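You operate a simulated robot arm through the tools that you are given. There is no shell and no other tool.

Carry out the task below with a simulated robot arm. There is one attempt and no reset: what you move stays moved.

## Task
Set the blue dial of diverter 5 to 5 and run one test.
Fine: switch it off for the dial, on again for the test key.

The check looks at the end state, three seconds after you hand in, the way a careful person would. Anything else that was tipped, shoved, dropped, spilled or broken makes it a failure.

## Robot
A 7-joint arm with a two-finger parallel gripper on a trunk, on a base that moves. Base frame: it is fixed to the floor where the robot stands at the start and does not move with it; the origin is under the middle of the robot, x ahead of it, y to its left, z up. Units: mm, degrees, N and s.
With the tool pointing down near the work surface it reaches from about 200 to 740 mm from the robot's upright axis, wherever it stands. Its first joint turns from -166.0 to 166.0 degrees. Payload 1.57 kg.
The TCP is the grasp point between the finger pads, 30 mm short of the fingertips. In the tool frame z runs along the fingers and y along their closing line. Largest opening 110 mm; finger width 24, thickness 12; the body of the gripper, 48 by 112 mm, starts 78 mm behind the TCP.
Orientation is that of the tool frame in the base frame, as [roll, pitch, yaw] about the fixed x, y, z axes, in that order (R = Rz(yaw) Ry(pitch) Rx(roll)). With the fingers straight down and closing along the base's y, the tool's x points along the base's -x, its y along +y and its z along -z.

## Interface
- The arm moves only by the tool step_arm. Its argument "moves" is a list of rows, each a list of 6 numbers: the shift along the base's x, y, z in cm, then the turn, a rotation vector about the base's x, y, z in degrees. In form: [[dx, dy, dz, ax, ay, az], ...]. A call has 1 to 20 rows; each row shifts and turns the commanded pose from where the row before left it. "gripper" is the gripper command, from -1 (shut) to 1 (fully open), values between in proportion, set as the call begins (left out, the last holds). Each row takes 0.2 s and may step no farther than 50 mm and 8.6 degrees from the row before; otherwise, or with a gripper value out of range, the whole call is refused. Where a pose cannot be reached the arm comes as near as it can. A force on the tool above 90 N (or 10 N above the force at the start of the call, whichever is more), or a blocked arm, ends the call early, and 0.2 s more pass. Each finger travels about 45 mm/s and halts on what it meets, pressing with about 42 N; the grip force reading is that of the motor and also rises with nothing between the fingers. The clock runs only during rows and for 0.2 s after the last one: add rows that do not move to give the fingers time. It gives the time, the measured TCP pose, the force on the tool (base axes), the opening and the grip force at its end, in the units of the frame above (readings bear some noise), with the torque about the TCP (base axes, N m) and any sound that the robot's microphone picked up.
- Cameras (640 x 400 px; columns grow to the right, rows downward): "scene" is now at [23.2, 123.3, 1353.6]; the picture's right is [-0.33, -0.94, 0.00], its down [-0.55, 0.20, -0.81] and it looks along [0.76, -0.27, -0.59] (base axes); focal length 269 px, centre (320, 200). "wrist" rides on the gripper at [70, 16, -141] in the tool frame; the picture's right is [-0.23, 0.97, 0.00], its down [-0.86, -0.20, -0.48] and it looks along [-0.47, -0.11, 0.88] (tool axes); focal length 222 px, centre (320, 200). There is no depth. A picture from a camera that has moved, and an enlarged one, comes with that camera's place and axes in the base frame and with its lens.
- snapshot(camera): a new picture of that camera. It takes no simulated time.
- move_column(by): slides the trunk up (or, below 0, down) by that many mm; the arm and the scene camera ride with it, the base frame stays. It gives what a move gives, with no picture.
- drive_base(legs): drives the robot by 1 to 6 legs, each [ahead, turn to the left] in mm and degrees, along the robot's own axes; the way and the turn of a leg run together, so that a leg with both is an arc; at most 1500 mm and 180 degrees a leg. The arm and the cameras ride along, it lands a little off, and it stops where it bumps. It gives what a move gives.
- turn_head(pan, tilt): turns the head with the scene camera to pan (to the left, within 155 degrees either way) and tilt (down, from -29 to 69), counted from straight ahead of the robot. It gives what a move gives.
- zoom(camera, box): a new picture of the part [left, top, right, bottom] of that camera's present view, enlarged. It takes no simulated time.
- hand_in(): hands the job in; it is judged then, once.

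Nothing tells you exact positions but the pictures and the camera data. Unless the task says otherwise, let go and move clear before handing in.

The tools are called after ">>>" by a JSON object that holds its "name" and its "arguments". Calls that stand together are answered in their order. step_arm: Moves the arm, as the interface text tells. Its arguments: {"type":"object","properties":{"moves":{"type":"array"},"gripper":{"type":"number"}},"required":["moves"]} The other tools are called the same way: move_column (by) moves the trunk up or down; drive_base (legs) drives the base; turn_head (pan, tilt) turns the head that bears the scene camera; snapshot (camera) takes a picture; zoom (camera, box) takes an enlarged picture of a part of a camera's view; hand_in () hands the job in.

At the start:

```text
clock: 0.0
tcp_pos: [545.0, -113.7, 986.3]
tcp_rot: [-180.0, 0.0, -179.9]
contact_force: [-0.2, 0.8, -0.4]
moment: [0.02, -0.01, 0.01]
width: 110.1
grasp_force: 0.0
trunk travel left (down, up): [-275.0, 315.0]
robot x, y, heading: [3.3, 3.6, 0.2]
head pan, tilt (commanded): [-19.4, 35.9]
```

scene: 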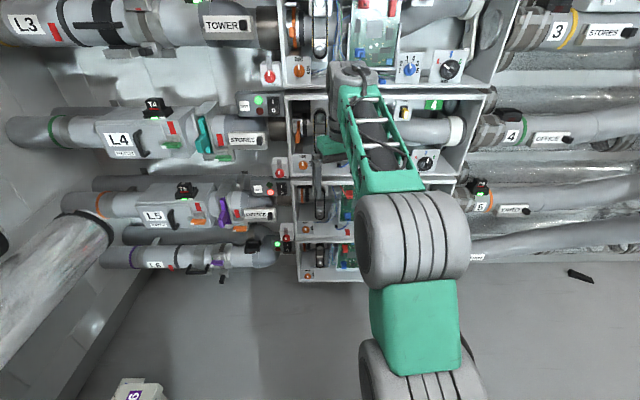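
wrist: 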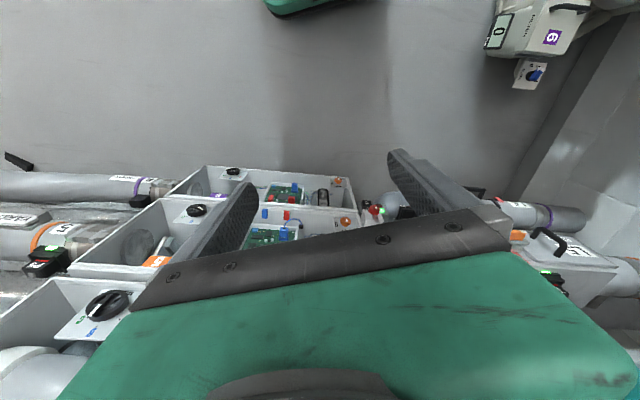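

I see a wall of pneumatic tube lines (L3 to L6) with open diverter boxes in the middle, and the arm blocks part of the view. I'll look closer before moving anything.

>>> {"name": "zoom", "arguments": {"camera": "scene", "box": [240, 60, 500, 290]}}

>>> {"name": "zoom", "arguments": {"camera": "wrist", "box": [0, 140, 400, 360]}}

>>> {"name": "zoom", "arguments": {"camera": "scene", "box": [0, 80, 300, 280]}}

```text
1.74 times, centred on (370, 175) of scene
camera zoom: at [23.2, 123.3, 1353.6], right [-0.33, -0.94, 0.0], down [-0.55, 0.2, -0.81], along [0.76, -0.27, -0.59], focal length 467 px, centre (233, 244)
```

zoom: 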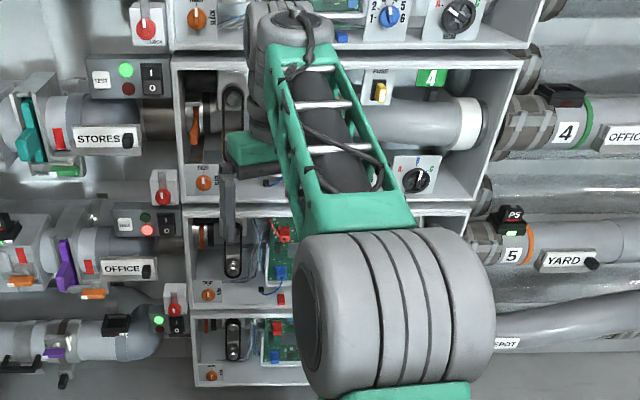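

```text
1.60 times, centred on (200, 250) of wrist
camera zoom: at [474.7, -97.4, 1129.2], right [0.23, 0.97, 0.0], down [0.86, -0.2, 0.48], along [0.47, -0.11, -0.88], focal length 355 px, centre (512, 120)
```

zoom: 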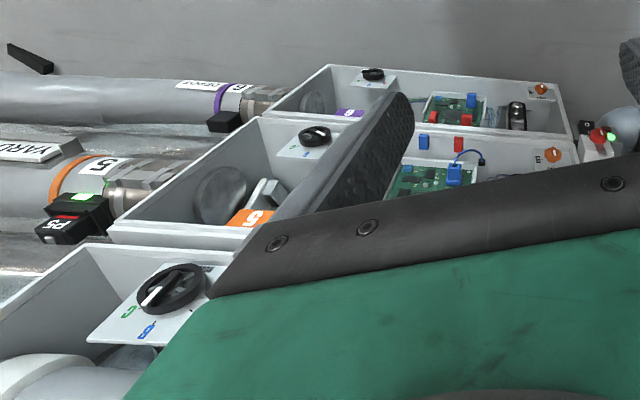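

```text
2.00 times, centred on (150, 180) of scene
camera zoom: at [23.2, 123.3, 1353.6], right [-0.33, -0.94, 0.0], down [-0.55, 0.2, -0.81], along [0.76, -0.27, -0.59], focal length 537 px, centre (660, 240)
```

zoom: 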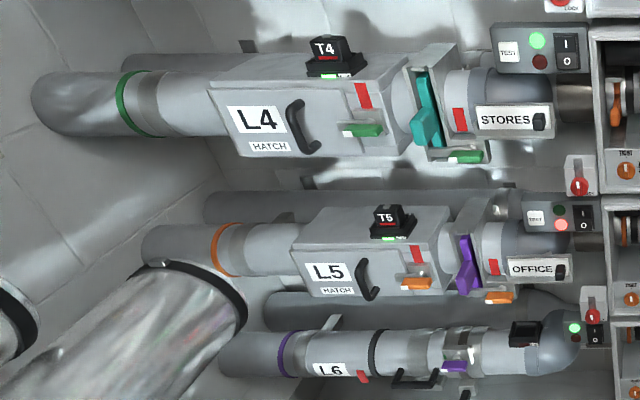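

The arm covers diverter 5, so I'll move it back and to the right, away from the wall, to get a clear view.

>>> {"name": "step_arm", "arguments": {"moves": [[-3, -4, 0, 0, 0, 0], [-3, -4, 0, 0, 0, 0], [-3, -4, 0, 0, 0, 0], [-3, -4, 0, 0, 0, 0], [-3, -4, 0, 0, 0, 0], [-3, -4, 0, 0, 0, 0], [-3, -4, 0, 0, 0, 0], [-2, -4, 0, 0, 0, 0], [0, -4, 0, 0, 0, 0]]}}

>>> {"name": "snapshot", "arguments": {"camera": "scene"}}

```text
clock: 2.0
tcp_pos: [314.0, -475.0, 987.7]
tcp_rot: [180.0, 0.0, -180.0]
contact_force: [-0.4, 0.7, -0.6]
moment: [-0.04, 0.0, 0.01]
width: 109.9
grasp_force: 0.1
trunk travel left (down, up): [-275.0, 315.0]
robot x, y, heading: [3.9, 1.0, -0.0]
head pan, tilt (commanded): [-19.4, 35.9]
```

```text
taken
camera scene: at [23.1, 123.4, 1353.5], right [-0.33, -0.94, 0.0], down [-0.55, 0.2, -0.81], along [0.76, -0.27, -0.59], focal length 269 px, centre (320, 200)
```

scene: 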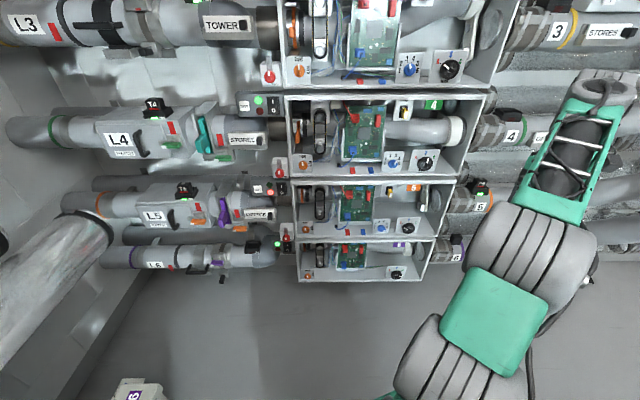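

Now the row of diverter boxes is visible. I'll zoom in on diverter 5 and its neighbours.

>>> {"name": "zoom", "arguments": {"camera": "scene", "box": [240, 165, 480, 290]}}

>>> {"name": "zoom", "arguments": {"camera": "scene", "box": [340, 175, 460, 245]}}

>>> {"name": "zoom", "arguments": {"camera": "scene", "box": [235, 150, 335, 290]}}

>>> {"name": "zoom", "arguments": {"camera": "scene", "box": [240, 80, 500, 190]}}

>>> {"name": "turn_head", "arguments": {"pan": -8, "tilt": 10}}

>>> {"name": "snapshot", "arguments": {"camera": "scene"}}

```text
2.67 times, centred on (360, 228) of scene
camera zoom: at [23.1, 123.4, 1353.5], right [-0.33, -0.94, 0.0], down [-0.55, 0.2, -0.81], along [0.76, -0.27, -0.59], focal length 716 px, centre (213, 127)
```

zoom: 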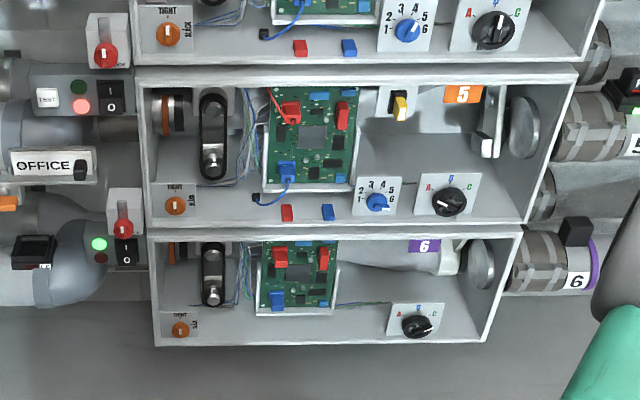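

```text
5.33 times, centred on (400, 210) of scene
camera zoom: at [23.1, 123.4, 1353.5], right [-0.33, -0.94, 0.0], down [-0.55, 0.2, -0.81], along [0.76, -0.27, -0.59], focal length 1433 px, centre (-107, 147)
```

zoom: 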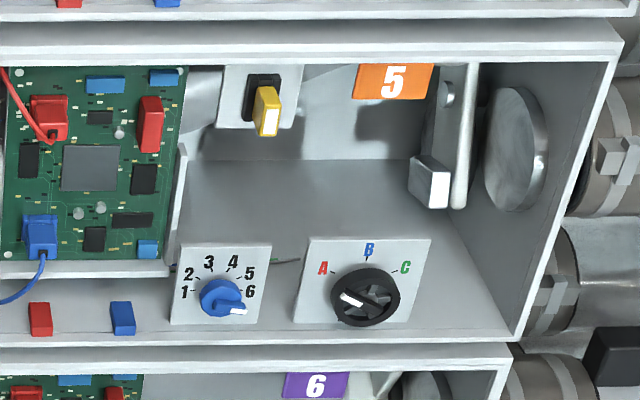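

```text
2.86 times, centred on (285, 220) of scene
camera zoom: at [23.1, 123.4, 1353.5], right [-0.33, -0.94, 0.0], down [-0.55, 0.2, -0.81], along [0.76, -0.27, -0.59], focal length 768 px, centre (420, 143)
```

zoom: 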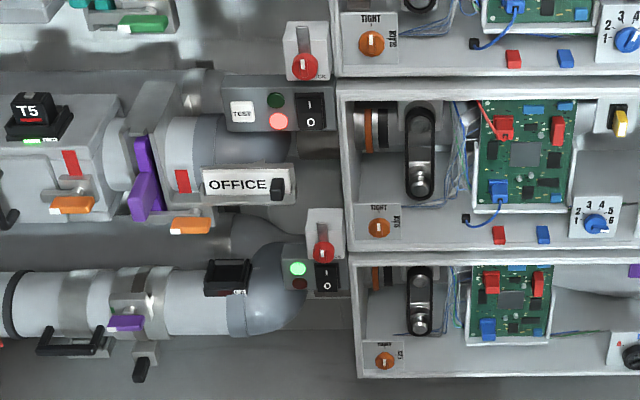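

```text
2.46 times, centred on (370, 135) of scene
camera zoom: at [23.1, 123.4, 1353.5], right [-0.33, -0.94, 0.0], down [-0.55, 0.2, -0.81], along [0.76, -0.27, -0.59], focal length 661 px, centre (197, 360)
```

zoom: 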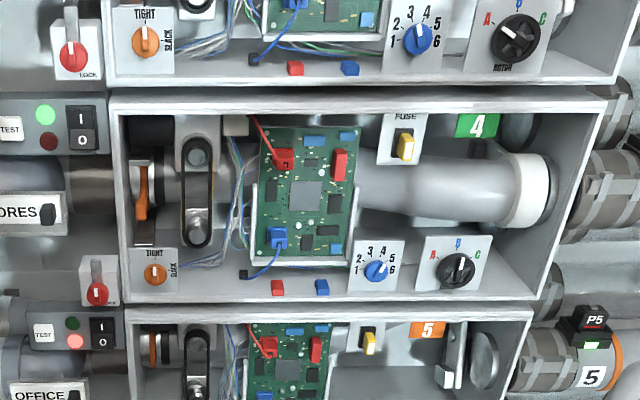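

```text
clock: 2.9
tcp_pos: [313.1, -473.3, 987.8]
tcp_rot: [179.9, 0.0, 180.0]
contact_force: [-0.3, -0.6, 0.2]
moment: [0.02, 0.0, 0.03]
width: 110.2
grasp_force: 0.1
trunk travel left (down, up): [-275.0, 315.0]
robot x, y, heading: [-0.5, -4.6, -0.0]
head pan, tilt (commanded): [-8.0, 10.0]
```

```text
taken
camera scene: at [32.7, 139.3, 1395.1], right [-0.14, -0.99, 0.0], down [-0.17, 0.02, -0.98], along [0.97, -0.14, -0.17], focal length 269 px, centre (320, 200)
```

scene: 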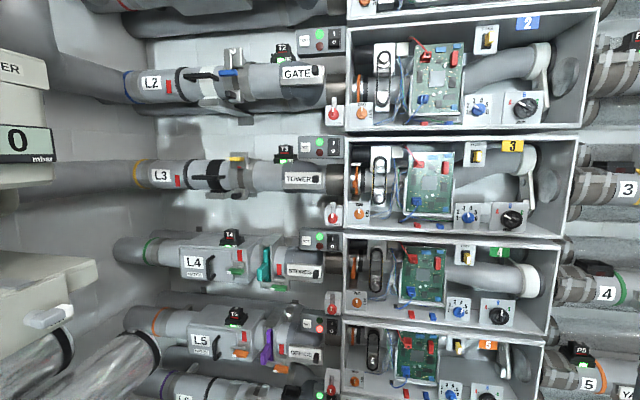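

Box 5 (orange label) has a blue dial near 6 and a black A/B/C selector. To its left is a control panel with a TEST key, lights and an I/O rocker. I'll lower the trunk to view these straighter and get a second viewpoint for triangulation.

>>> {"name": "turn_head", "arguments": {"pan": -8, "tilt": 30}}

>>> {"name": "snapshot", "arguments": {"camera": "scene"}}

>>> {"name": "zoom", "arguments": {"camera": "scene", "box": [280, 180, 580, 300]}}

>>> {"name": "move_column", "arguments": {"by": -270}}

>>> {"name": "snapshot", "arguments": {"camera": "scene"}}

```text
clock: 3.7
tcp_pos: [313.5, -473.4, 986.8]
tcp_rot: [-180.0, 0.0, 180.0]
contact_force: [-0.1, -1.7, -0.5]
moment: [0.01, -0.03, -0.01]
width: 110.0
grasp_force: 0.0
trunk travel left (down, up): [-275.0, 315.0]
robot x, y, heading: [-2.3, -1.3, 0.0]
head pan, tilt (commanded): [-8.0, 30.0]
```

```text
taken
camera scene: at [30.2, 139.7, 1362.9], right [-0.14, -0.99, 0.0], down [-0.49, 0.07, -0.87], along [0.86, -0.12, -0.5], focal length 269 px, centre (320, 200)
```

scene: 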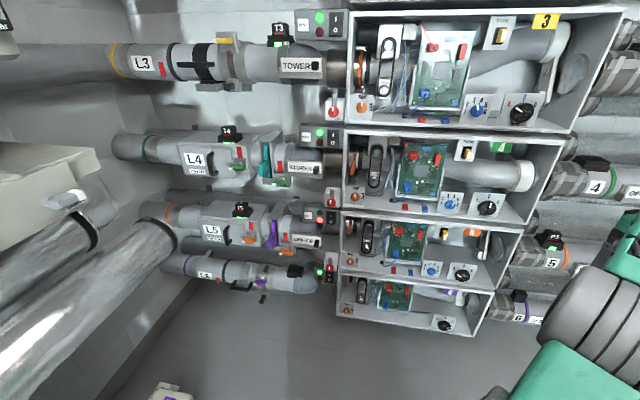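

```text
2.13 times, centred on (430, 240) of scene
camera zoom: at [30.2, 139.7, 1362.9], right [-0.14, -0.99, 0.0], down [-0.49, 0.07, -0.87], along [0.86, -0.12, -0.5], focal length 573 px, centre (85, 115)
```

zoom: 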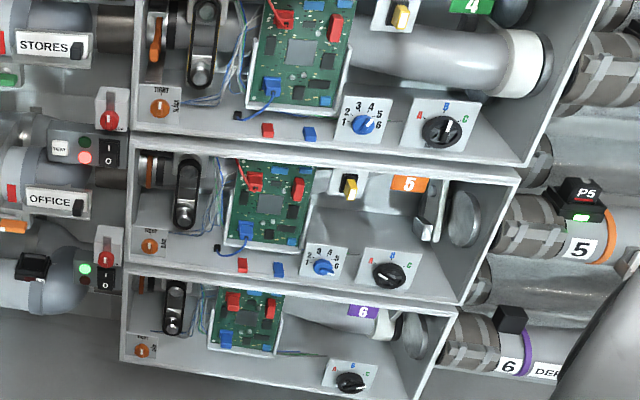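

```text
clock: 6.5
tcp_pos: [314.3, -474.6, 716.5]
tcp_rot: [179.9, -0.1, 180.0]
contact_force: [0.2, 0.3, -0.5]
moment: [-0.01, 0.01, 0.0]
width: 110.0
grasp_force: 0.1
trunk travel left (down, up): [-5.0, 585.0]
robot x, y, heading: [-4.6, -2.4, 0.1]
head pan, tilt (commanded): [-8.0, 30.0]
```

```text
taken
camera scene: at [30.2, 139.7, 1092.8], right [-0.14, -0.99, 0.0], down [-0.5, 0.07, -0.87], along [0.86, -0.12, -0.5], focal length 269 px, centre (320, 200)
```

scene: 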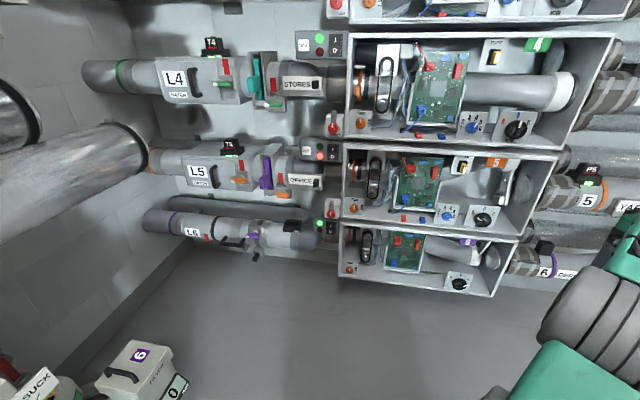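

>>> {"name": "zoom", "arguments": {"camera": "scene", "box": [290, 130, 450, 230]}}

>>> {"name": "zoom", "arguments": {"camera": "scene", "box": [420, 140, 560, 240]}}

>>> {"name": "zoom", "arguments": {"camera": "scene", "box": [295, 130, 355, 170]}}

>>> {"name": "zoom", "arguments": {"camera": "scene", "box": [435, 198, 505, 234]}}

>>> {"name": "zoom", "arguments": {"camera": "scene", "box": [140, 130, 340, 260]}}

```text
4.00 times, centred on (370, 180) of scene
camera zoom: at [30.2, 139.7, 1092.8], right [-0.14, -0.99, 0.0], down [-0.5, 0.07, -0.87], along [0.86, -0.12, -0.5], focal length 1075 px, centre (120, 280)
```

zoom: 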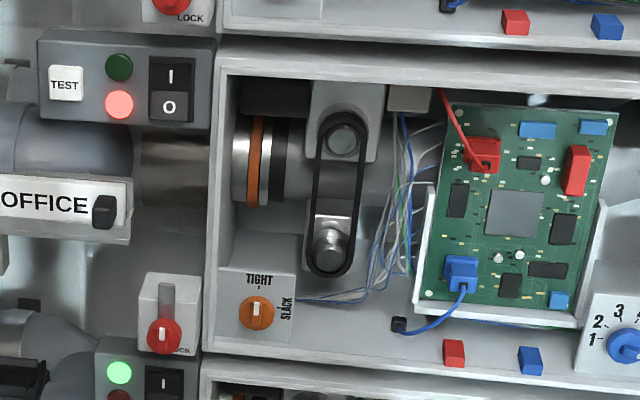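

```text
4.00 times, centred on (490, 190) of scene
camera zoom: at [30.2, 139.7, 1092.8], right [-0.14, -0.99, 0.0], down [-0.5, 0.07, -0.87], along [0.86, -0.12, -0.5], focal length 1075 px, centre (-360, 240)
```

zoom: 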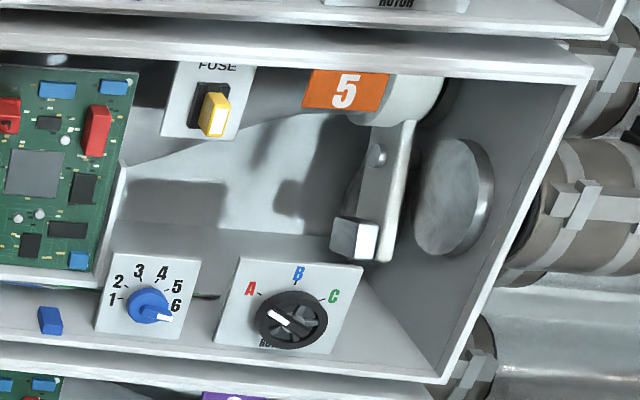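

```text
10.00 times, centred on (325, 150) of scene
camera zoom: at [30.2, 139.7, 1092.8], right [-0.14, -0.99, 0.0], down [-0.5, 0.07, -0.87], along [0.86, -0.12, -0.5], focal length 2687 px, centre (270, 700)
```

zoom: 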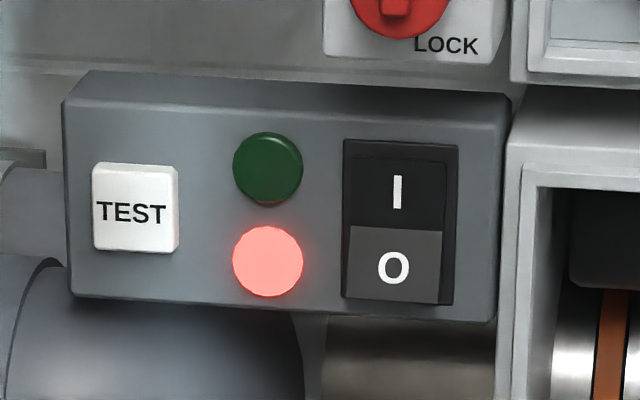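

```text
9.14 times, centred on (470, 216) of scene
camera zoom: at [30.2, 139.7, 1092.8], right [-0.14, -0.99, 0.0], down [-0.5, 0.07, -0.87], along [0.86, -0.12, -0.5], focal length 2457 px, centre (-1051, 54)
```

zoom: 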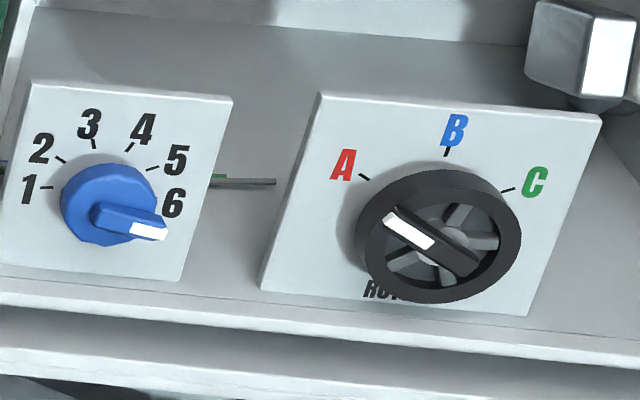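

```text
3.08 times, centred on (240, 195) of scene
camera zoom: at [30.2, 139.7, 1092.8], right [-0.14, -0.99, 0.0], down [-0.5, 0.07, -0.87], along [0.86, -0.12, -0.5], focal length 827 px, centre (566, 215)
```

zoom: 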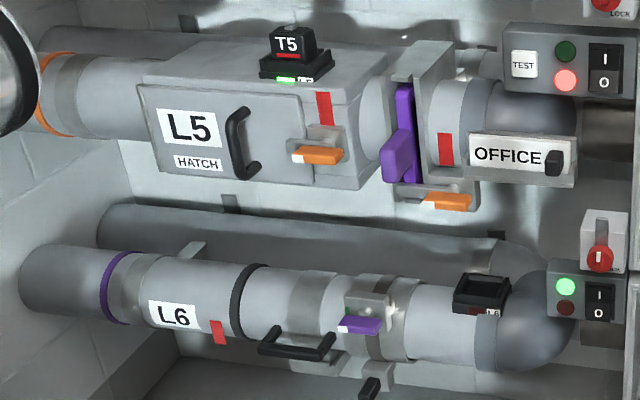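

The blue dial of diverter 5 points near 6, and its red light is on. I'll compare its I/O rocker with its neighbours' to learn its current state.

>>> {"name": "zoom", "arguments": {"camera": "scene", "box": [290, 25, 350, 65]}}

>>> {"name": "zoom", "arguments": {"camera": "scene", "box": [305, 200, 365, 240]}}

>>> {"name": "zoom", "arguments": {"camera": "scene", "box": [80, 330, 200, 400]}}

>>> {"name": "turn_head", "arguments": {"pan": -8, "tilt": -5}}

>>> {"name": "snapshot", "arguments": {"camera": "scene"}}

```text
10.00 times, centred on (320, 45) of scene
camera zoom: at [30.2, 139.7, 1092.8], right [-0.14, -0.99, 0.0], down [-0.5, 0.07, -0.87], along [0.86, -0.12, -0.5], focal length 2687 px, centre (320, 1750)
```

zoom: 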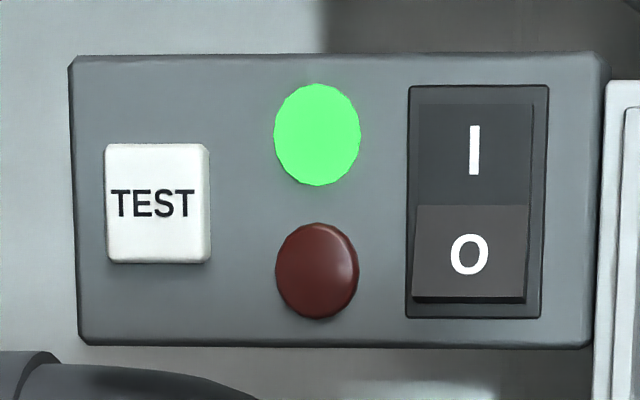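

```text
10.00 times, centred on (335, 220) of scene
camera zoom: at [30.2, 139.7, 1092.8], right [-0.14, -0.99, 0.0], down [-0.5, 0.07, -0.87], along [0.86, -0.12, -0.5], focal length 2687 px, centre (170, 0)
```

zoom: 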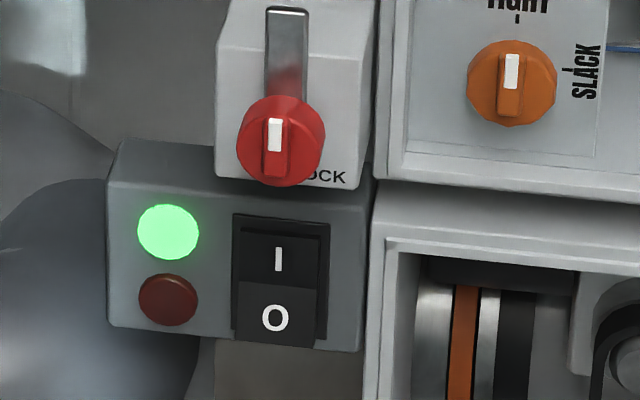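

```text
5.33 times, centred on (140, 365) of scene
camera zoom: at [30.2, 139.7, 1092.8], right [-0.14, -0.99, 0.0], down [-0.5, 0.07, -0.87], along [0.86, -0.12, -0.5], focal length 1433 px, centre (1280, -680)
```

zoom: 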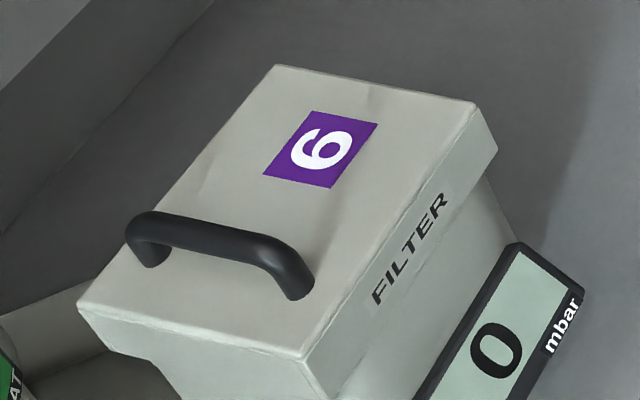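

```text
clock: 7.5
tcp_pos: [314.8, -473.4, 717.4]
tcp_rot: [180.0, -0.1, 179.9]
contact_force: [0.0, 1.1, 0.3]
moment: [0.02, -0.02, -0.02]
width: 110.0
grasp_force: 0.1
trunk travel left (down, up): [-5.0, 585.0]
robot x, y, heading: [0.9, -0.9, 0.1]
head pan, tilt (commanded): [-8.0, -5.0]
```

```text
taken
camera scene: at [27.2, 140.1, 1148.8], right [-0.14, -0.99, 0.0], down [0.09, -0.01, -1.0], along [0.99, -0.14, 0.09], focal length 269 px, centre (320, 200)
```

scene: 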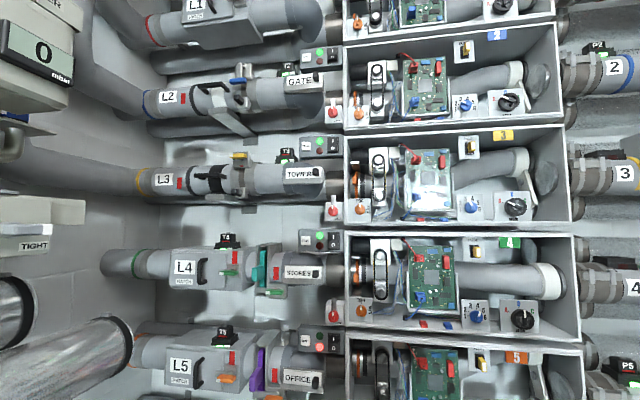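

All the rockers look alike, with the I side pressed in, so diverter 5 is on. By triangulation its rocker is near [911, -29, 767] and its blue dial near [770, -429, 555], on a wall turned about 15° from my heading. I'll bring the arm to the front centre and test turning the tool towards the wall in free space.

>>> {"name": "step_arm", "arguments": {"moves": [[0.4, 4.2, 0, 0, 0, 0], [0.4, 4.2, 0, 0, 0, 0], [0.4, 4.2, 0, 0, 0, 0], [0.4, 4.2, 0, 0, 0, 0], [0.4, 4.2, 0, 0, 0, 0], [0.4, 4.2, 0, 0, 0, 0], [0.4, 4.2, 0, 0, 0, 0], [0.4, 4.2, 0, 0, 0, 0], [0.4, 4.2, 0, 0, 0, 0], [0.4, 4.2, 0, 0, 0, 0], [0.4, 4.2, 0, 0, 0, 0]]}}

>>> {"name": "step_arm", "arguments": {"moves": [[0, 0, 0, 0, 0, 8.5], [0, 0, 0, 0, 0, 8.5], [0, 0, 0, 0, 0, 8.5], [0, 0, 0, 0, 0, 8.5], [0, 0, 0, 0, 0, 8.5], [0, 0, 0, 0, 0, 8.5]]}}

```text
clock: 9.9
tcp_pos: [356.4, -11.2, 716.2]
tcp_rot: [179.9, 0.0, -180.0]
contact_force: [0.1, -0.1, -0.5]
moment: [0.02, 0.0, 0.02]
width: 109.8
grasp_force: 0.1
trunk travel left (down, up): [-5.0, 585.0]
robot x, y, heading: [-3.0, -0.1, 0.0]
head pan, tilt (commanded): [-8.0, -5.0]
```

```text
clock: 11.3
tcp_pos: [357.6, -10.9, 717.0]
tcp_rot: [-180.0, 0.0, -128.9]
contact_force: [0.5, 0.1, 0.5]
moment: [-0.02, 0.0, 0.03]
width: 110.0
grasp_force: 0.0
trunk travel left (down, up): [-5.0, 585.0]
robot x, y, heading: [1.1, 0.6, 0.0]
head pan, tilt (commanded): [-8.0, -5.0]
```

The tool follows the yaw turn well. I'll keep turning towards a 180° flip so the wrist camera ends up above the gripper when the tool faces the wall.

>>> {"name": "step_arm", "arguments": {"moves": [[0, 0, 0, 0, 0, 8.6], [0, 0, 0, 0, 0, 8.6], [0, 0, 0, 0, 0, 8.6], [0, 0, 0, 0, 0, 8.6], [0, 0, 0, 0, 0, 8.6], [0, 0, 0, 0, 0, 8.6], [0, 0, 0, 0, 0, 8.6]]}}

>>> {"name": "step_arm", "arguments": {"moves": [[0, 0, 0, 0, 0, 8.6], [0, 0, 0, 0, 0, 8.6], [0, 0, 0, 0, 0, 8.6], [0, 0, 0, 0, 0, 8.6], [0, 0, 0, 0, 0, 8.6], [0, 0, 0, 0, 0, 8.6], [0, 0, 0, 0, 0, 8.6], [0, 0, 0, 0, 0, 8.6]]}}

```text
clock: 12.9
tcp_pos: [358.0, -11.2, 718.1]
tcp_rot: [179.9, 0.0, -68.6]
contact_force: [-0.3, -0.3, 0.0]
moment: [0.01, -0.01, 0.0]
width: 110.0
grasp_force: 0.1
trunk travel left (down, up): [-5.0, 585.0]
robot x, y, heading: [-1.8, 1.7, 0.1]
head pan, tilt (commanded): [-8.0, -5.0]
```

```text
clock: 14.7
tcp_pos: [359.5, -10.6, 711.2]
tcp_rot: [179.6, 0.0, 0.2]
contact_force: [-0.6, 0.7, 0.5]
moment: [-0.01, 0.03, -0.01]
width: 109.7
grasp_force: 0.0
out of reach, approached as far as the arm can: row 8
trunk travel left (down, up): [-5.0, 585.0]
robot x, y, heading: [-1.7, 1.2, 0.1]
head pan, tilt (commanded): [-8.0, -5.0]
```

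The flip is right at a joint limit, so I'll roll back about 75°. That also lines the fingers up across the dial's pointer. Then I'll pitch the tool to horizontal while moving forward in free space; the wall front is about 840 mm away.

>>> {"name": "step_arm", "arguments": {"moves": [[0, 0, 0, 0, 0, -8.3], [0, 0, 0, 0, 0, -8.3], [0, 0, 0, 0, 0, -8.3], [0, 0, 0, 0, 0, -8.3], [0, 0, 0, 0, 0, -8.3], [0, 0, 0, 0, 0, -8.3], [0, 0, 0, 0, 0, -8.3], [0, 0, 0, 0, 0, -8.3], [0, 0, 0, 0, 0, -8.6]]}}

>>> {"name": "step_arm", "arguments": {"moves": [[2, 0, 0, 0, -8.2, 0], [2, 0, 0, 0, -8.2, 0], [2, 0, 0, 0, -8.2, 0], [2, 0, 0, 0, -8.2, 0], [2, 0, 0, 0, -8.2, 0], [2, 0, 0, 0, -8.2, 0]]}}

```text
clock: 16.7
tcp_pos: [358.9, -11.4, 712.8]
tcp_rot: [-180.0, -0.1, -75.1]
contact_force: [-0.1, 0.6, 0.4]
moment: [0.01, -0.01, -0.02]
width: 110.2
grasp_force: 0.0
trunk travel left (down, up): [-5.0, 585.0]
robot x, y, heading: [-0.2, -0.2, -0.0]
head pan, tilt (commanded): [-8.0, -5.0]
```

```text
clock: 18.3
tcp_pos: [486.7, -9.8, 683.8]
tcp_rot: [-135.1, -10.5, -79.2]
contact_force: [0.1, -0.7, 0.7]
moment: [0.0, 0.01, 0.02]
width: 109.8
grasp_force: 0.0
trunk travel left (down, up): [-5.0, 585.0]
robot x, y, heading: [-0.9, -0.8, 0.1]
head pan, tilt (commanded): [-8.0, -5.0]
stopped in row 6: the arm was blocked; the commanded pose is now the measured one
```

The arm reported being blocked in open space, perhaps by its own body. I'll look before trying again.

>>> {"name": "turn_head", "arguments": {"pan": -5, "tilt": 50}}

>>> {"name": "snapshot", "arguments": {"camera": "scene"}}

>>> {"name": "snapshot", "arguments": {"camera": "wrist"}}

```text
clock: 19.5
tcp_pos: [486.7, -10.2, 685.0]
tcp_rot: [-135.2, -10.4, -79.1]
contact_force: [0.5, -0.2, 0.7]
moment: [0.01, 0.03, -0.01]
width: 110.0
grasp_force: 0.1
trunk travel left (down, up): [-5.0, 585.0]
robot x, y, heading: [-2.9, 0.0, 0.1]
head pan, tilt (commanded): [-5.0, 50.0]
```

```text
taken
camera scene: at [23.8, 145.4, 1063.5], right [-0.09, -1.0, 0.0], down [-0.77, 0.07, -0.64], along [0.64, -0.06, -0.77], focal length 269 px, centre (320, 200)
```

scene: 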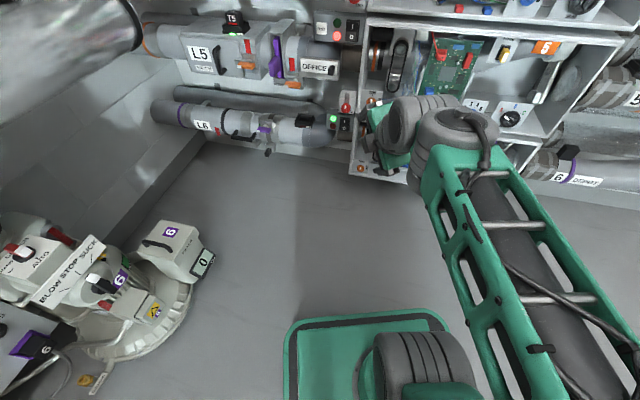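

```text
taken
camera wrist: at [387.3, -83.4, 785.1], right [-0.7, -0.03, -0.72], down [-0.37, 0.88, 0.32], along [0.62, 0.48, -0.62], focal length 222 px, centre (320, 200)
```

wrist: 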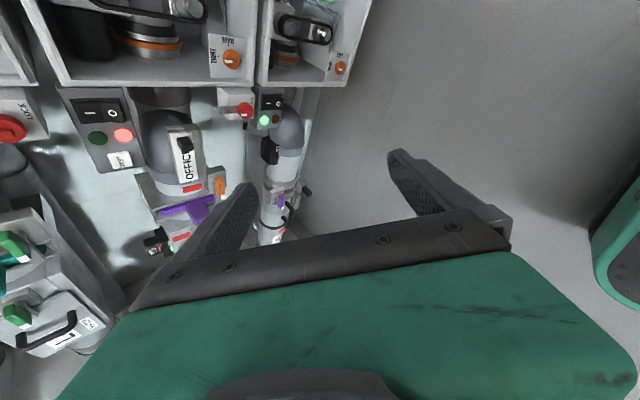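

>>> {"name": "turn_head", "arguments": {"pan": -45, "tilt": 55}}

>>> {"name": "snapshot", "arguments": {"camera": "scene"}}

>>> {"name": "turn_head", "arguments": {"pan": -90, "tilt": 45}}

>>> {"name": "snapshot", "arguments": {"camera": "scene"}}

```text
clock: 20.6
tcp_pos: [486.8, -10.0, 684.1]
tcp_rot: [-135.1, -10.3, -79.3]
contact_force: [0.2, 0.2, -0.3]
moment: [0.04, 0.02, -0.02]
width: 110.0
grasp_force: 0.0
trunk travel left (down, up): [-5.0, 585.0]
robot x, y, heading: [-0.8, 0.8, 0.2]
head pan, tilt (commanded): [-45.0, 55.0]
```

```text
taken
camera scene: at [-2.0, 101.2, 1057.1], right [-0.71, -0.71, 0.0], down [-0.58, 0.58, -0.57], along [0.4, -0.41, -0.82], focal length 269 px, centre (320, 200)
```

scene: 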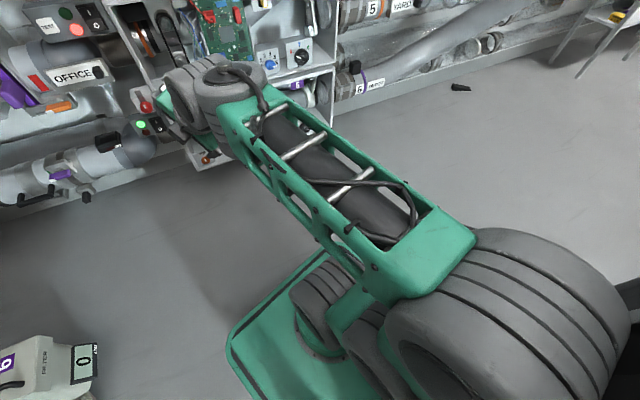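

```text
clock: 21.7
tcp_pos: [486.6, -10.8, 684.6]
tcp_rot: [-135.2, -10.5, -79.3]
contact_force: [-0.1, -0.3, 0.3]
moment: [0.0, -0.04, 0.01]
width: 110.1
grasp_force: 0.0
trunk travel left (down, up): [-5.0, 585.0]
robot x, y, heading: [0.5, -3.0, -0.0]
head pan, tilt (commanded): [-90.0, 45.0]
```

```text
taken
camera scene: at [-52.9, 70.9, 1070.7], right [-1.0, 0.0, 0.01], down [-0.01, 0.71, -0.71], along [0.0, -0.71, -0.71], focal length 269 px, centre (320, 200)
```

scene: 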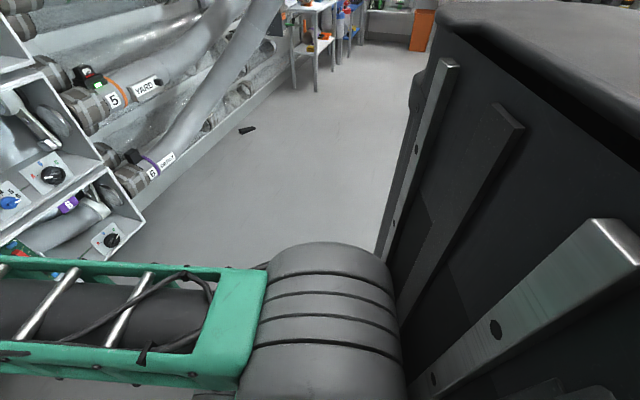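

The elbow seems to have folded back against the robot's own mast. I'll move the tool forward to unfold it, then continue pitching.

>>> {"name": "step_arm", "arguments": {"moves": [[3, 0, 1, 0, 0, 0], [3, 0, 1, 0, 0, 0], [3, 0, 1, 0, 0, 0], [3, 0, 0, 0, 0, 0]]}}

>>> {"name": "step_arm", "arguments": {"moves": [[0, 0, 0, 0, -8, 0], [0, 0, 0, 0, -8, 0], [0, 0, 0, 0, -8, 0], [0, 0, 0, 0, -8, 0], [0, 0, 0, 0, -8, 0]]}}

>>> {"name": "turn_head", "arguments": {"pan": -30, "tilt": 50}}

>>> {"name": "snapshot", "arguments": {"camera": "scene"}}

>>> {"name": "snapshot", "arguments": {"camera": "wrist"}}

```text
clock: 22.7
tcp_pos: [603.0, -10.0, 720.7]
tcp_rot: [-134.4, -10.5, -79.5]
contact_force: [-0.3, 0.2, 0.0]
moment: [0.03, 0.05, 0.01]
width: 110.3
grasp_force: 0.0
trunk travel left (down, up): [-5.0, 585.0]
robot x, y, heading: [0.4, -2.6, 0.1]
head pan, tilt (commanded): [-90.0, 45.0]
```

```text
clock: 23.9
tcp_pos: [602.2, -10.8, 719.8]
tcp_rot: [-93.5, -15.0, -88.8]
contact_force: [0.2, 0.9, 0.7]
moment: [0.0, 0.03, 0.0]
width: 109.9
grasp_force: 0.0
trunk travel left (down, up): [-5.0, 585.0]
robot x, y, heading: [2.5, -1.8, 0.0]
head pan, tilt (commanded): [-90.0, 45.0]
```

```text
clock: 25.2
tcp_pos: [602.7, -10.2, 720.4]
tcp_rot: [-93.8, -14.9, -88.7]
contact_force: [0.3, 0.9, -0.7]
moment: [-0.01, -0.02, 0.0]
width: 110.0
grasp_force: 0.0
trunk travel left (down, up): [-5.0, 585.0]
robot x, y, heading: [1.6, -1.9, 0.1]
head pan, tilt (commanded): [-30.0, 50.0]
```

```text
taken
camera scene: at [7.3, 113.9, 1063.3], right [-0.5, -0.87, 0.0], down [-0.66, 0.38, -0.64], along [0.56, -0.32, -0.77], focal length 269 px, centre (320, 200)
```

scene: 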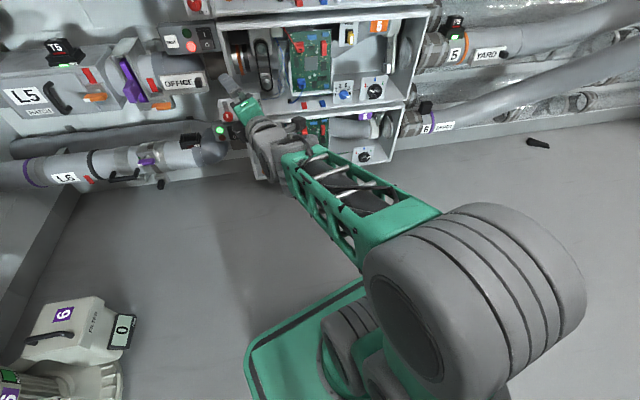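

```text
taken
camera wrist: at [462.2, -83.0, 731.6], right [-0.06, -0.03, -1.0], down [-0.48, 0.88, 0.0], along [0.87, 0.48, -0.07], focal length 222 px, centre (320, 200)
```

wrist: 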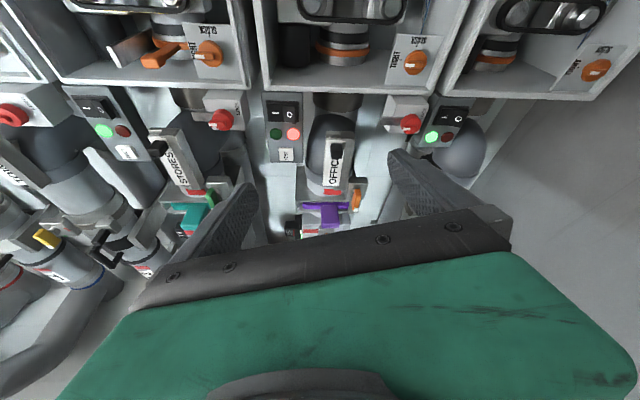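

The tool now nearly faces the wall, with the elbow clear of the mast. Before driving I'll test in open space whether the arm can reach the TEST-like and dial-like poses from a stance about 650 mm from the wall.

>>> {"name": "step_arm", "arguments": {"moves": [[0, 0, 0, 0, -3.6, 0], [0.7, 4.5, 0.7, 0, 0, 0], [0.7, 4.5, 0.7, 0, 0, 0], [0.7, 4.5, 0.7, 0, 0, 0], [0.7, 4.5, 0.7, 0, 0, 0], [0.7, 4.5, 0.7, 0, 0, 0], [0.7, 4.5, 0.7, 0, 0, 0], [0.6, 4.3, 0.5, 0, 0, 0]]}}

>>> {"name": "snapshot", "arguments": {"camera": "wrist"}}

>>> {"name": "turn_head", "arguments": {"pan": -5, "tilt": 40}}

>>> {"name": "snapshot", "arguments": {"camera": "scene"}}

```text
clock: 27.0
tcp_pos: [650.3, 301.7, 767.4]
tcp_rot: [-89.9, -15.0, -89.7]
contact_force: [-0.3, -0.5, 0.3]
moment: [0.01, 0.03, 0.04]
width: 110.1
grasp_force: 0.0
trunk travel left (down, up): [-5.0, 585.0]
robot x, y, heading: [-2.9, -0.8, -0.1]
head pan, tilt (commanded): [-30.0, 50.0]
```

```text
taken
camera wrist: at [509.8, 229.3, 769.3], right [0.0, -0.03, -1.0], down [-0.48, 0.88, -0.03], along [0.88, 0.48, -0.01], focal length 222 px, centre (320, 200)
```

wrist: 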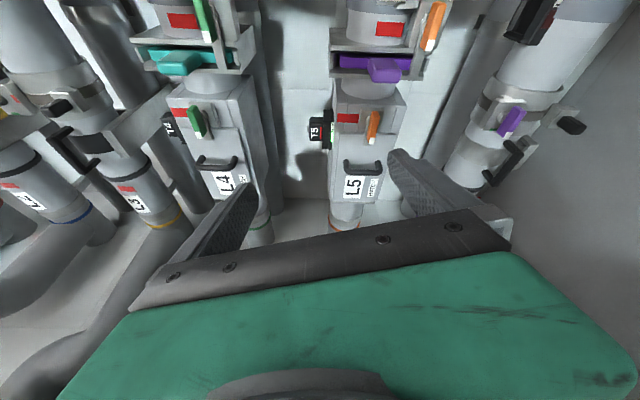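

```text
clock: 27.9
tcp_pos: [649.8, 301.2, 765.6]
tcp_rot: [-89.9, -15.1, -89.7]
contact_force: [0.7, -0.8, -0.1]
moment: [-0.05, 0.0, 0.02]
width: 110.1
grasp_force: 0.1
trunk travel left (down, up): [-5.0, 585.0]
robot x, y, heading: [-1.0, -1.9, -0.1]
head pan, tilt (commanded): [-5.0, 40.0]
```

```text
taken
camera scene: at [25.3, 145.0, 1077.4], right [-0.09, -1.0, 0.0], down [-0.64, 0.06, -0.77], along [0.76, -0.07, -0.64], focal length 269 px, centre (320, 200)
```

scene: 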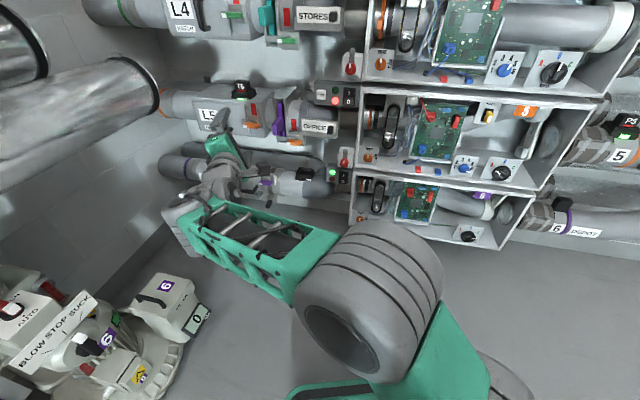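

The TEST-like pose reaches easily. Now I'll test the low, right-hand dial-like pose.

>>> {"name": "step_arm", "arguments": {"moves": [[-0.2, -4.3, -1.77, 0, 0, 0], [-0.2, -4.3, -1.77, 0, 0, 0], [-0.2, -4.3, -1.77, 0, 0, 0], [-0.2, -4.3, -1.77, 0, 0, 0], [-0.2, -4.3, -1.77, 0, 0, 0], [-0.2, -4.3, -1.77, 0, 0, 0], [-0.2, -4.3, -1.77, 0, 0, 0], [-0.2, -4.3, -1.77, 0, 0, 0], [-0.2, -4.3, -1.77, 0, 0, 0], [-0.2, -4.3, -1.77, 0, 0, 0], [-0.2, -4.3, -1.77, 0, 0, 0], [-0.2, -4.3, -1.77, 0, 0, 0]]}}

>>> {"name": "turn_head", "arguments": {"pan": -25, "tilt": 45}}

>>> {"name": "snapshot", "arguments": {"camera": "scene"}}

>>> {"name": "snapshot", "arguments": {"camera": "wrist"}}

```text
clock: 30.5
tcp_pos: [627.7, -213.8, 555.1]
tcp_rot: [-89.8, -15.0, -89.7]
contact_force: [-1.0, -0.5, 0.6]
moment: [0.02, -0.01, 0.02]
width: 109.9
grasp_force: 0.1
trunk travel left (down, up): [-5.0, 585.0]
robot x, y, heading: [0.2, -2.4, 0.1]
head pan, tilt (commanded): [-5.0, 40.0]
```

```text
clock: 31.3
tcp_pos: [627.8, -215.0, 555.6]
tcp_rot: [-90.0, -15.0, -89.8]
contact_force: [0.3, -0.2, -0.4]
moment: [0.01, -0.01, -0.02]
width: 110.4
grasp_force: 0.1
trunk travel left (down, up): [-5.0, 585.0]
robot x, y, heading: [1.0, -0.4, -0.1]
head pan, tilt (commanded): [-25.0, 45.0]
```

```text
taken
camera scene: at [14.4, 118.0, 1070.2], right [-0.42, -0.91, 0.0], down [-0.64, 0.3, -0.71], along [0.64, -0.3, -0.71], focal length 269 px, centre (320, 200)
```

scene: 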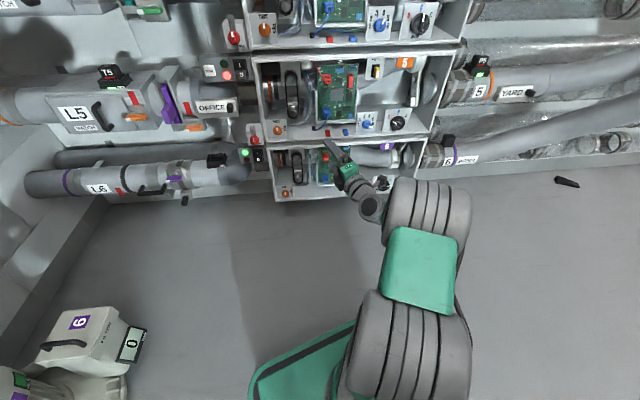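

```text
taken
camera wrist: at [486.4, -286.3, 557.6], right [0.0, -0.03, -1.0], down [-0.48, 0.88, -0.03], along [0.88, 0.48, -0.01], focal length 222 px, centre (320, 200)
```

wrist: 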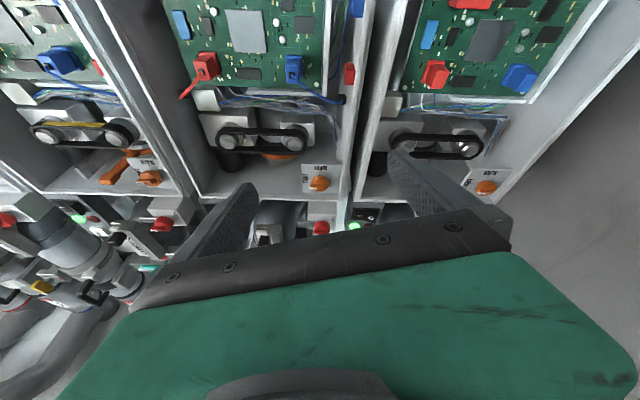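

Both poses are reachable. I'll pull the tool back, close the fingers for pressing, turn the base about -15° and drive 200 mm towards the wall.

>>> {"name": "step_arm", "arguments": {"moves": [[-2, 4, 1, 0, 0, 0], [-2, 4, 1, 0, 0, 0], [-2, 4, 1, 0, 0, 0], [-2, 4, 1, 0, 0, 0], [-2, 0, 1, 0, 0, 0]], "gripper": -1}}

>>> {"name": "drive_base", "arguments": {"legs": [[0, -15.2]]}}

>>> {"name": "turn_head", "arguments": {"pan": 0, "tilt": 30}}

>>> {"name": "snapshot", "arguments": {"camera": "scene"}}

```text
clock: 32.5
tcp_pos: [527.1, -52.3, 604.3]
tcp_rot: [-89.9, -15.0, -89.8]
contact_force: [-0.6, 1.2, -0.1]
moment: [0.02, -0.02, 0.04]
width: 4.0
grasp_force: 0.1
trunk travel left (down, up): [-5.0, 585.0]
robot x, y, heading: [-2.0, -1.4, 0.1]
head pan, tilt (commanded): [-25.0, 45.0]
```

```text
clock: 33.8
tcp_pos: [494.5, -189.7, 604.7]
tcp_rot: [-89.9, -14.9, -104.9]
contact_force: [-0.4, 1.4, 0.5]
moment: [-0.01, -0.01, 0.03]
width: 0.0
grasp_force: 21.2
trunk travel left (down, up): [-5.0, 585.0]
robot x, y, heading: [-2.5, 1.2, -15.2]
head pan, tilt (commanded): [-25.0, 45.0]
```

```text
clock: 34.7
tcp_pos: [496.2, -188.6, 605.6]
tcp_rot: [-89.9, -15.0, -104.8]
contact_force: [-0.1, 0.0, 0.3]
moment: [0.04, -0.01, -0.01]
width: 0.2
grasp_force: 21.2
trunk travel left (down, up): [-5.0, 585.0]
robot x, y, heading: [2.9, 0.8, -15.3]
head pan, tilt (commanded): [0.0, 30.0]
```

```text
taken
camera scene: at [70.3, 139.1, 1092.8], right [-0.26, -0.97, 0.0], down [-0.48, 0.13, -0.87], along [0.84, -0.23, -0.5], focal length 269 px, centre (320, 200)
```

scene: 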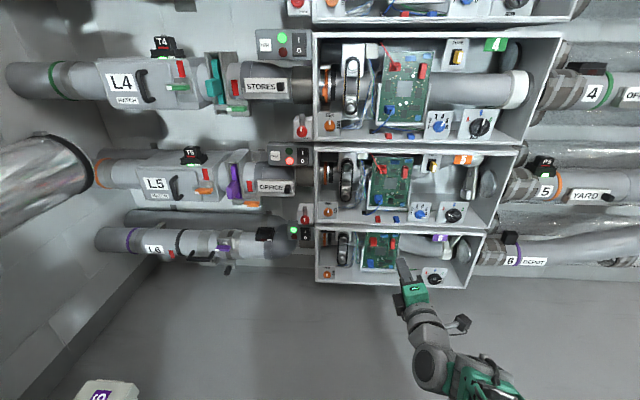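

The box edges are level in the picture, so I'm square to the wall. Now I'll drive ahead 200 mm.

>>> {"name": "drive_base", "arguments": {"legs": [[200, 0]]}}

>>> {"name": "snapshot", "arguments": {"camera": "scene"}}

>>> {"name": "snapshot", "arguments": {"camera": "wrist"}}

>>> {"name": "zoom", "arguments": {"camera": "scene", "box": [250, 120, 410, 220]}}

>>> {"name": "zoom", "arguments": {"camera": "scene", "box": [400, 150, 560, 250]}}

```text
clock: 36.3
tcp_pos: [688.2, -240.7, 604.7]
tcp_rot: [-89.8, -15.0, -104.9]
contact_force: [0.2, 0.6, 0.0]
moment: [-0.02, 0.01, -0.01]
width: 0.2
grasp_force: 21.2
trunk travel left (down, up): [-5.0, 585.0]
robot x, y, heading: [190.4, -51.8, -15.1]
head pan, tilt (commanded): [0.0, 30.0]
```

```text
taken
camera scene: at [263.1, 87.1, 1092.8], right [-0.26, -0.97, 0.0], down [-0.48, 0.13, -0.87], along [0.84, -0.23, -0.5], focal length 269 px, centre (320, 200)
```

scene: 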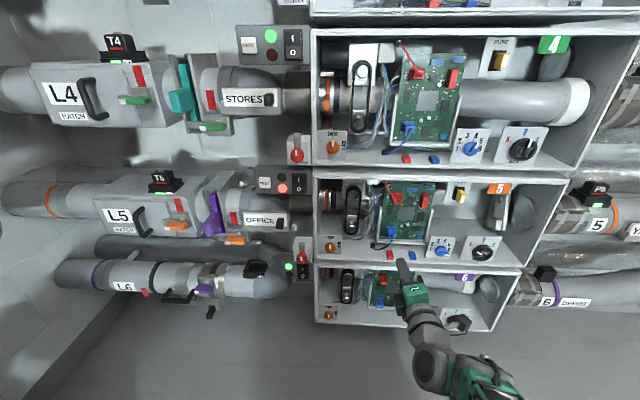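

```text
taken
camera wrist: at [533.2, -274.5, 607.3], right [-0.01, -0.03, -1.0], down [-0.24, 0.97, -0.03], along [0.97, 0.24, -0.01], focal length 222 px, centre (320, 200)
```

wrist: 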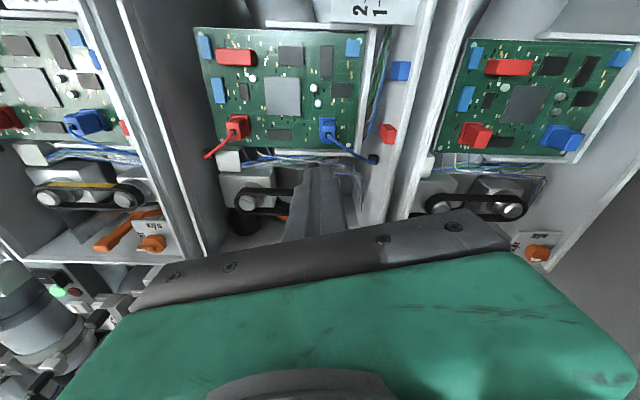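

```text
4.00 times, centred on (330, 170) of scene
camera zoom: at [263.1, 87.1, 1092.8], right [-0.26, -0.97, 0.0], down [-0.48, 0.13, -0.87], along [0.84, -0.23, -0.5], focal length 1075 px, centre (280, 320)
```

zoom: 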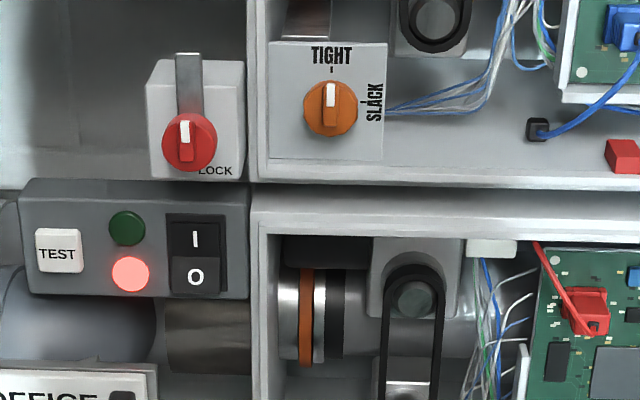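

```text
4.00 times, centred on (480, 200) of scene
camera zoom: at [263.1, 87.1, 1092.8], right [-0.26, -0.97, 0.0], down [-0.48, 0.13, -0.87], along [0.84, -0.23, -0.5], focal length 1075 px, centre (-320, 200)
```

zoom: 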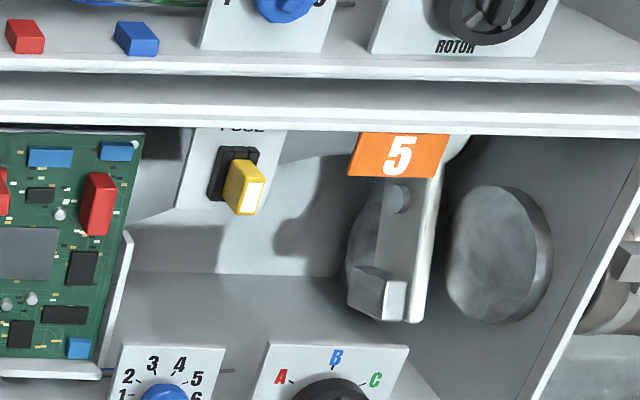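

The robot is at the wall and square to it. In wall terms (F into the wall, L left, z up), rocker 5 is near F≈878, L≈208, z≈768, and the dial is down to the right. I'll move the closed fingertips to a standoff in front of the rocker and look with the wrist camera.

>>> {"name": "step_arm", "arguments": {"moves": [[1.43, 3.46, 2.17, 0, 0, 0], [1.43, 3.46, 2.17, 0, 0, 0], [1.43, 3.46, 2.17, 0, 0, 0], [1.43, 3.46, 2.17, 0, 0, 0], [1.43, 3.46, 2.17, 0, 0, 0], [1.43, 3.46, 2.17, 0, 0, 0], [1.43, 3.46, 2.17, 0, 0, 0]]}}

>>> {"name": "snapshot", "arguments": {"camera": "wrist"}}

>>> {"name": "snapshot", "arguments": {"camera": "scene"}}

```text
clock: 37.9
tcp_pos: [788.5, 2.4, 756.2]
tcp_rot: [-89.9, -15.0, -104.9]
contact_force: [-0.1, 0.4, 0.3]
moment: [0.02, 0.02, -0.01]
width: 0.1
grasp_force: 21.2
trunk travel left (down, up): [-5.0, 585.0]
robot x, y, heading: [188.9, -51.5, -15.0]
head pan, tilt (commanded): [0.0, 30.0]
```

```text
taken
camera wrist: at [634.1, -31.5, 758.7], right [-0.01, -0.03, -1.0], down [-0.24, 0.97, -0.03], along [0.97, 0.24, -0.01], focal length 222 px, centre (320, 200)
```

wrist: 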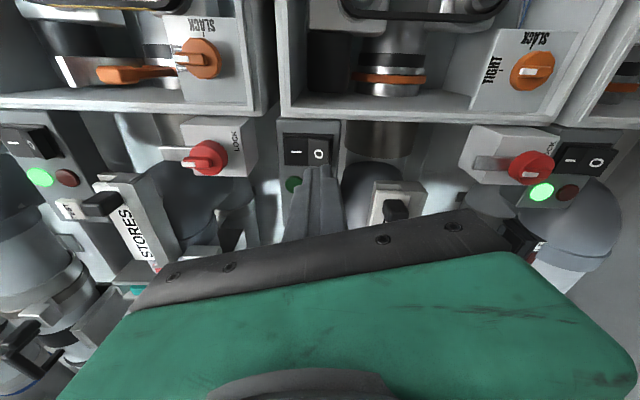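

```text
taken
camera scene: at [263.1, 87.0, 1092.8], right [-0.26, -0.97, 0.0], down [-0.48, 0.13, -0.87], along [0.84, -0.23, -0.5], focal length 269 px, centre (320, 200)
```

scene: 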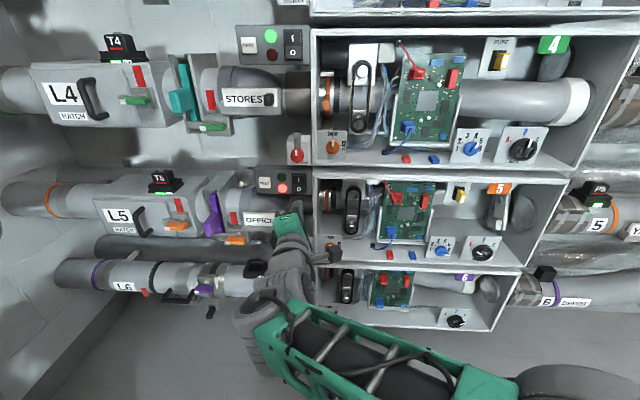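

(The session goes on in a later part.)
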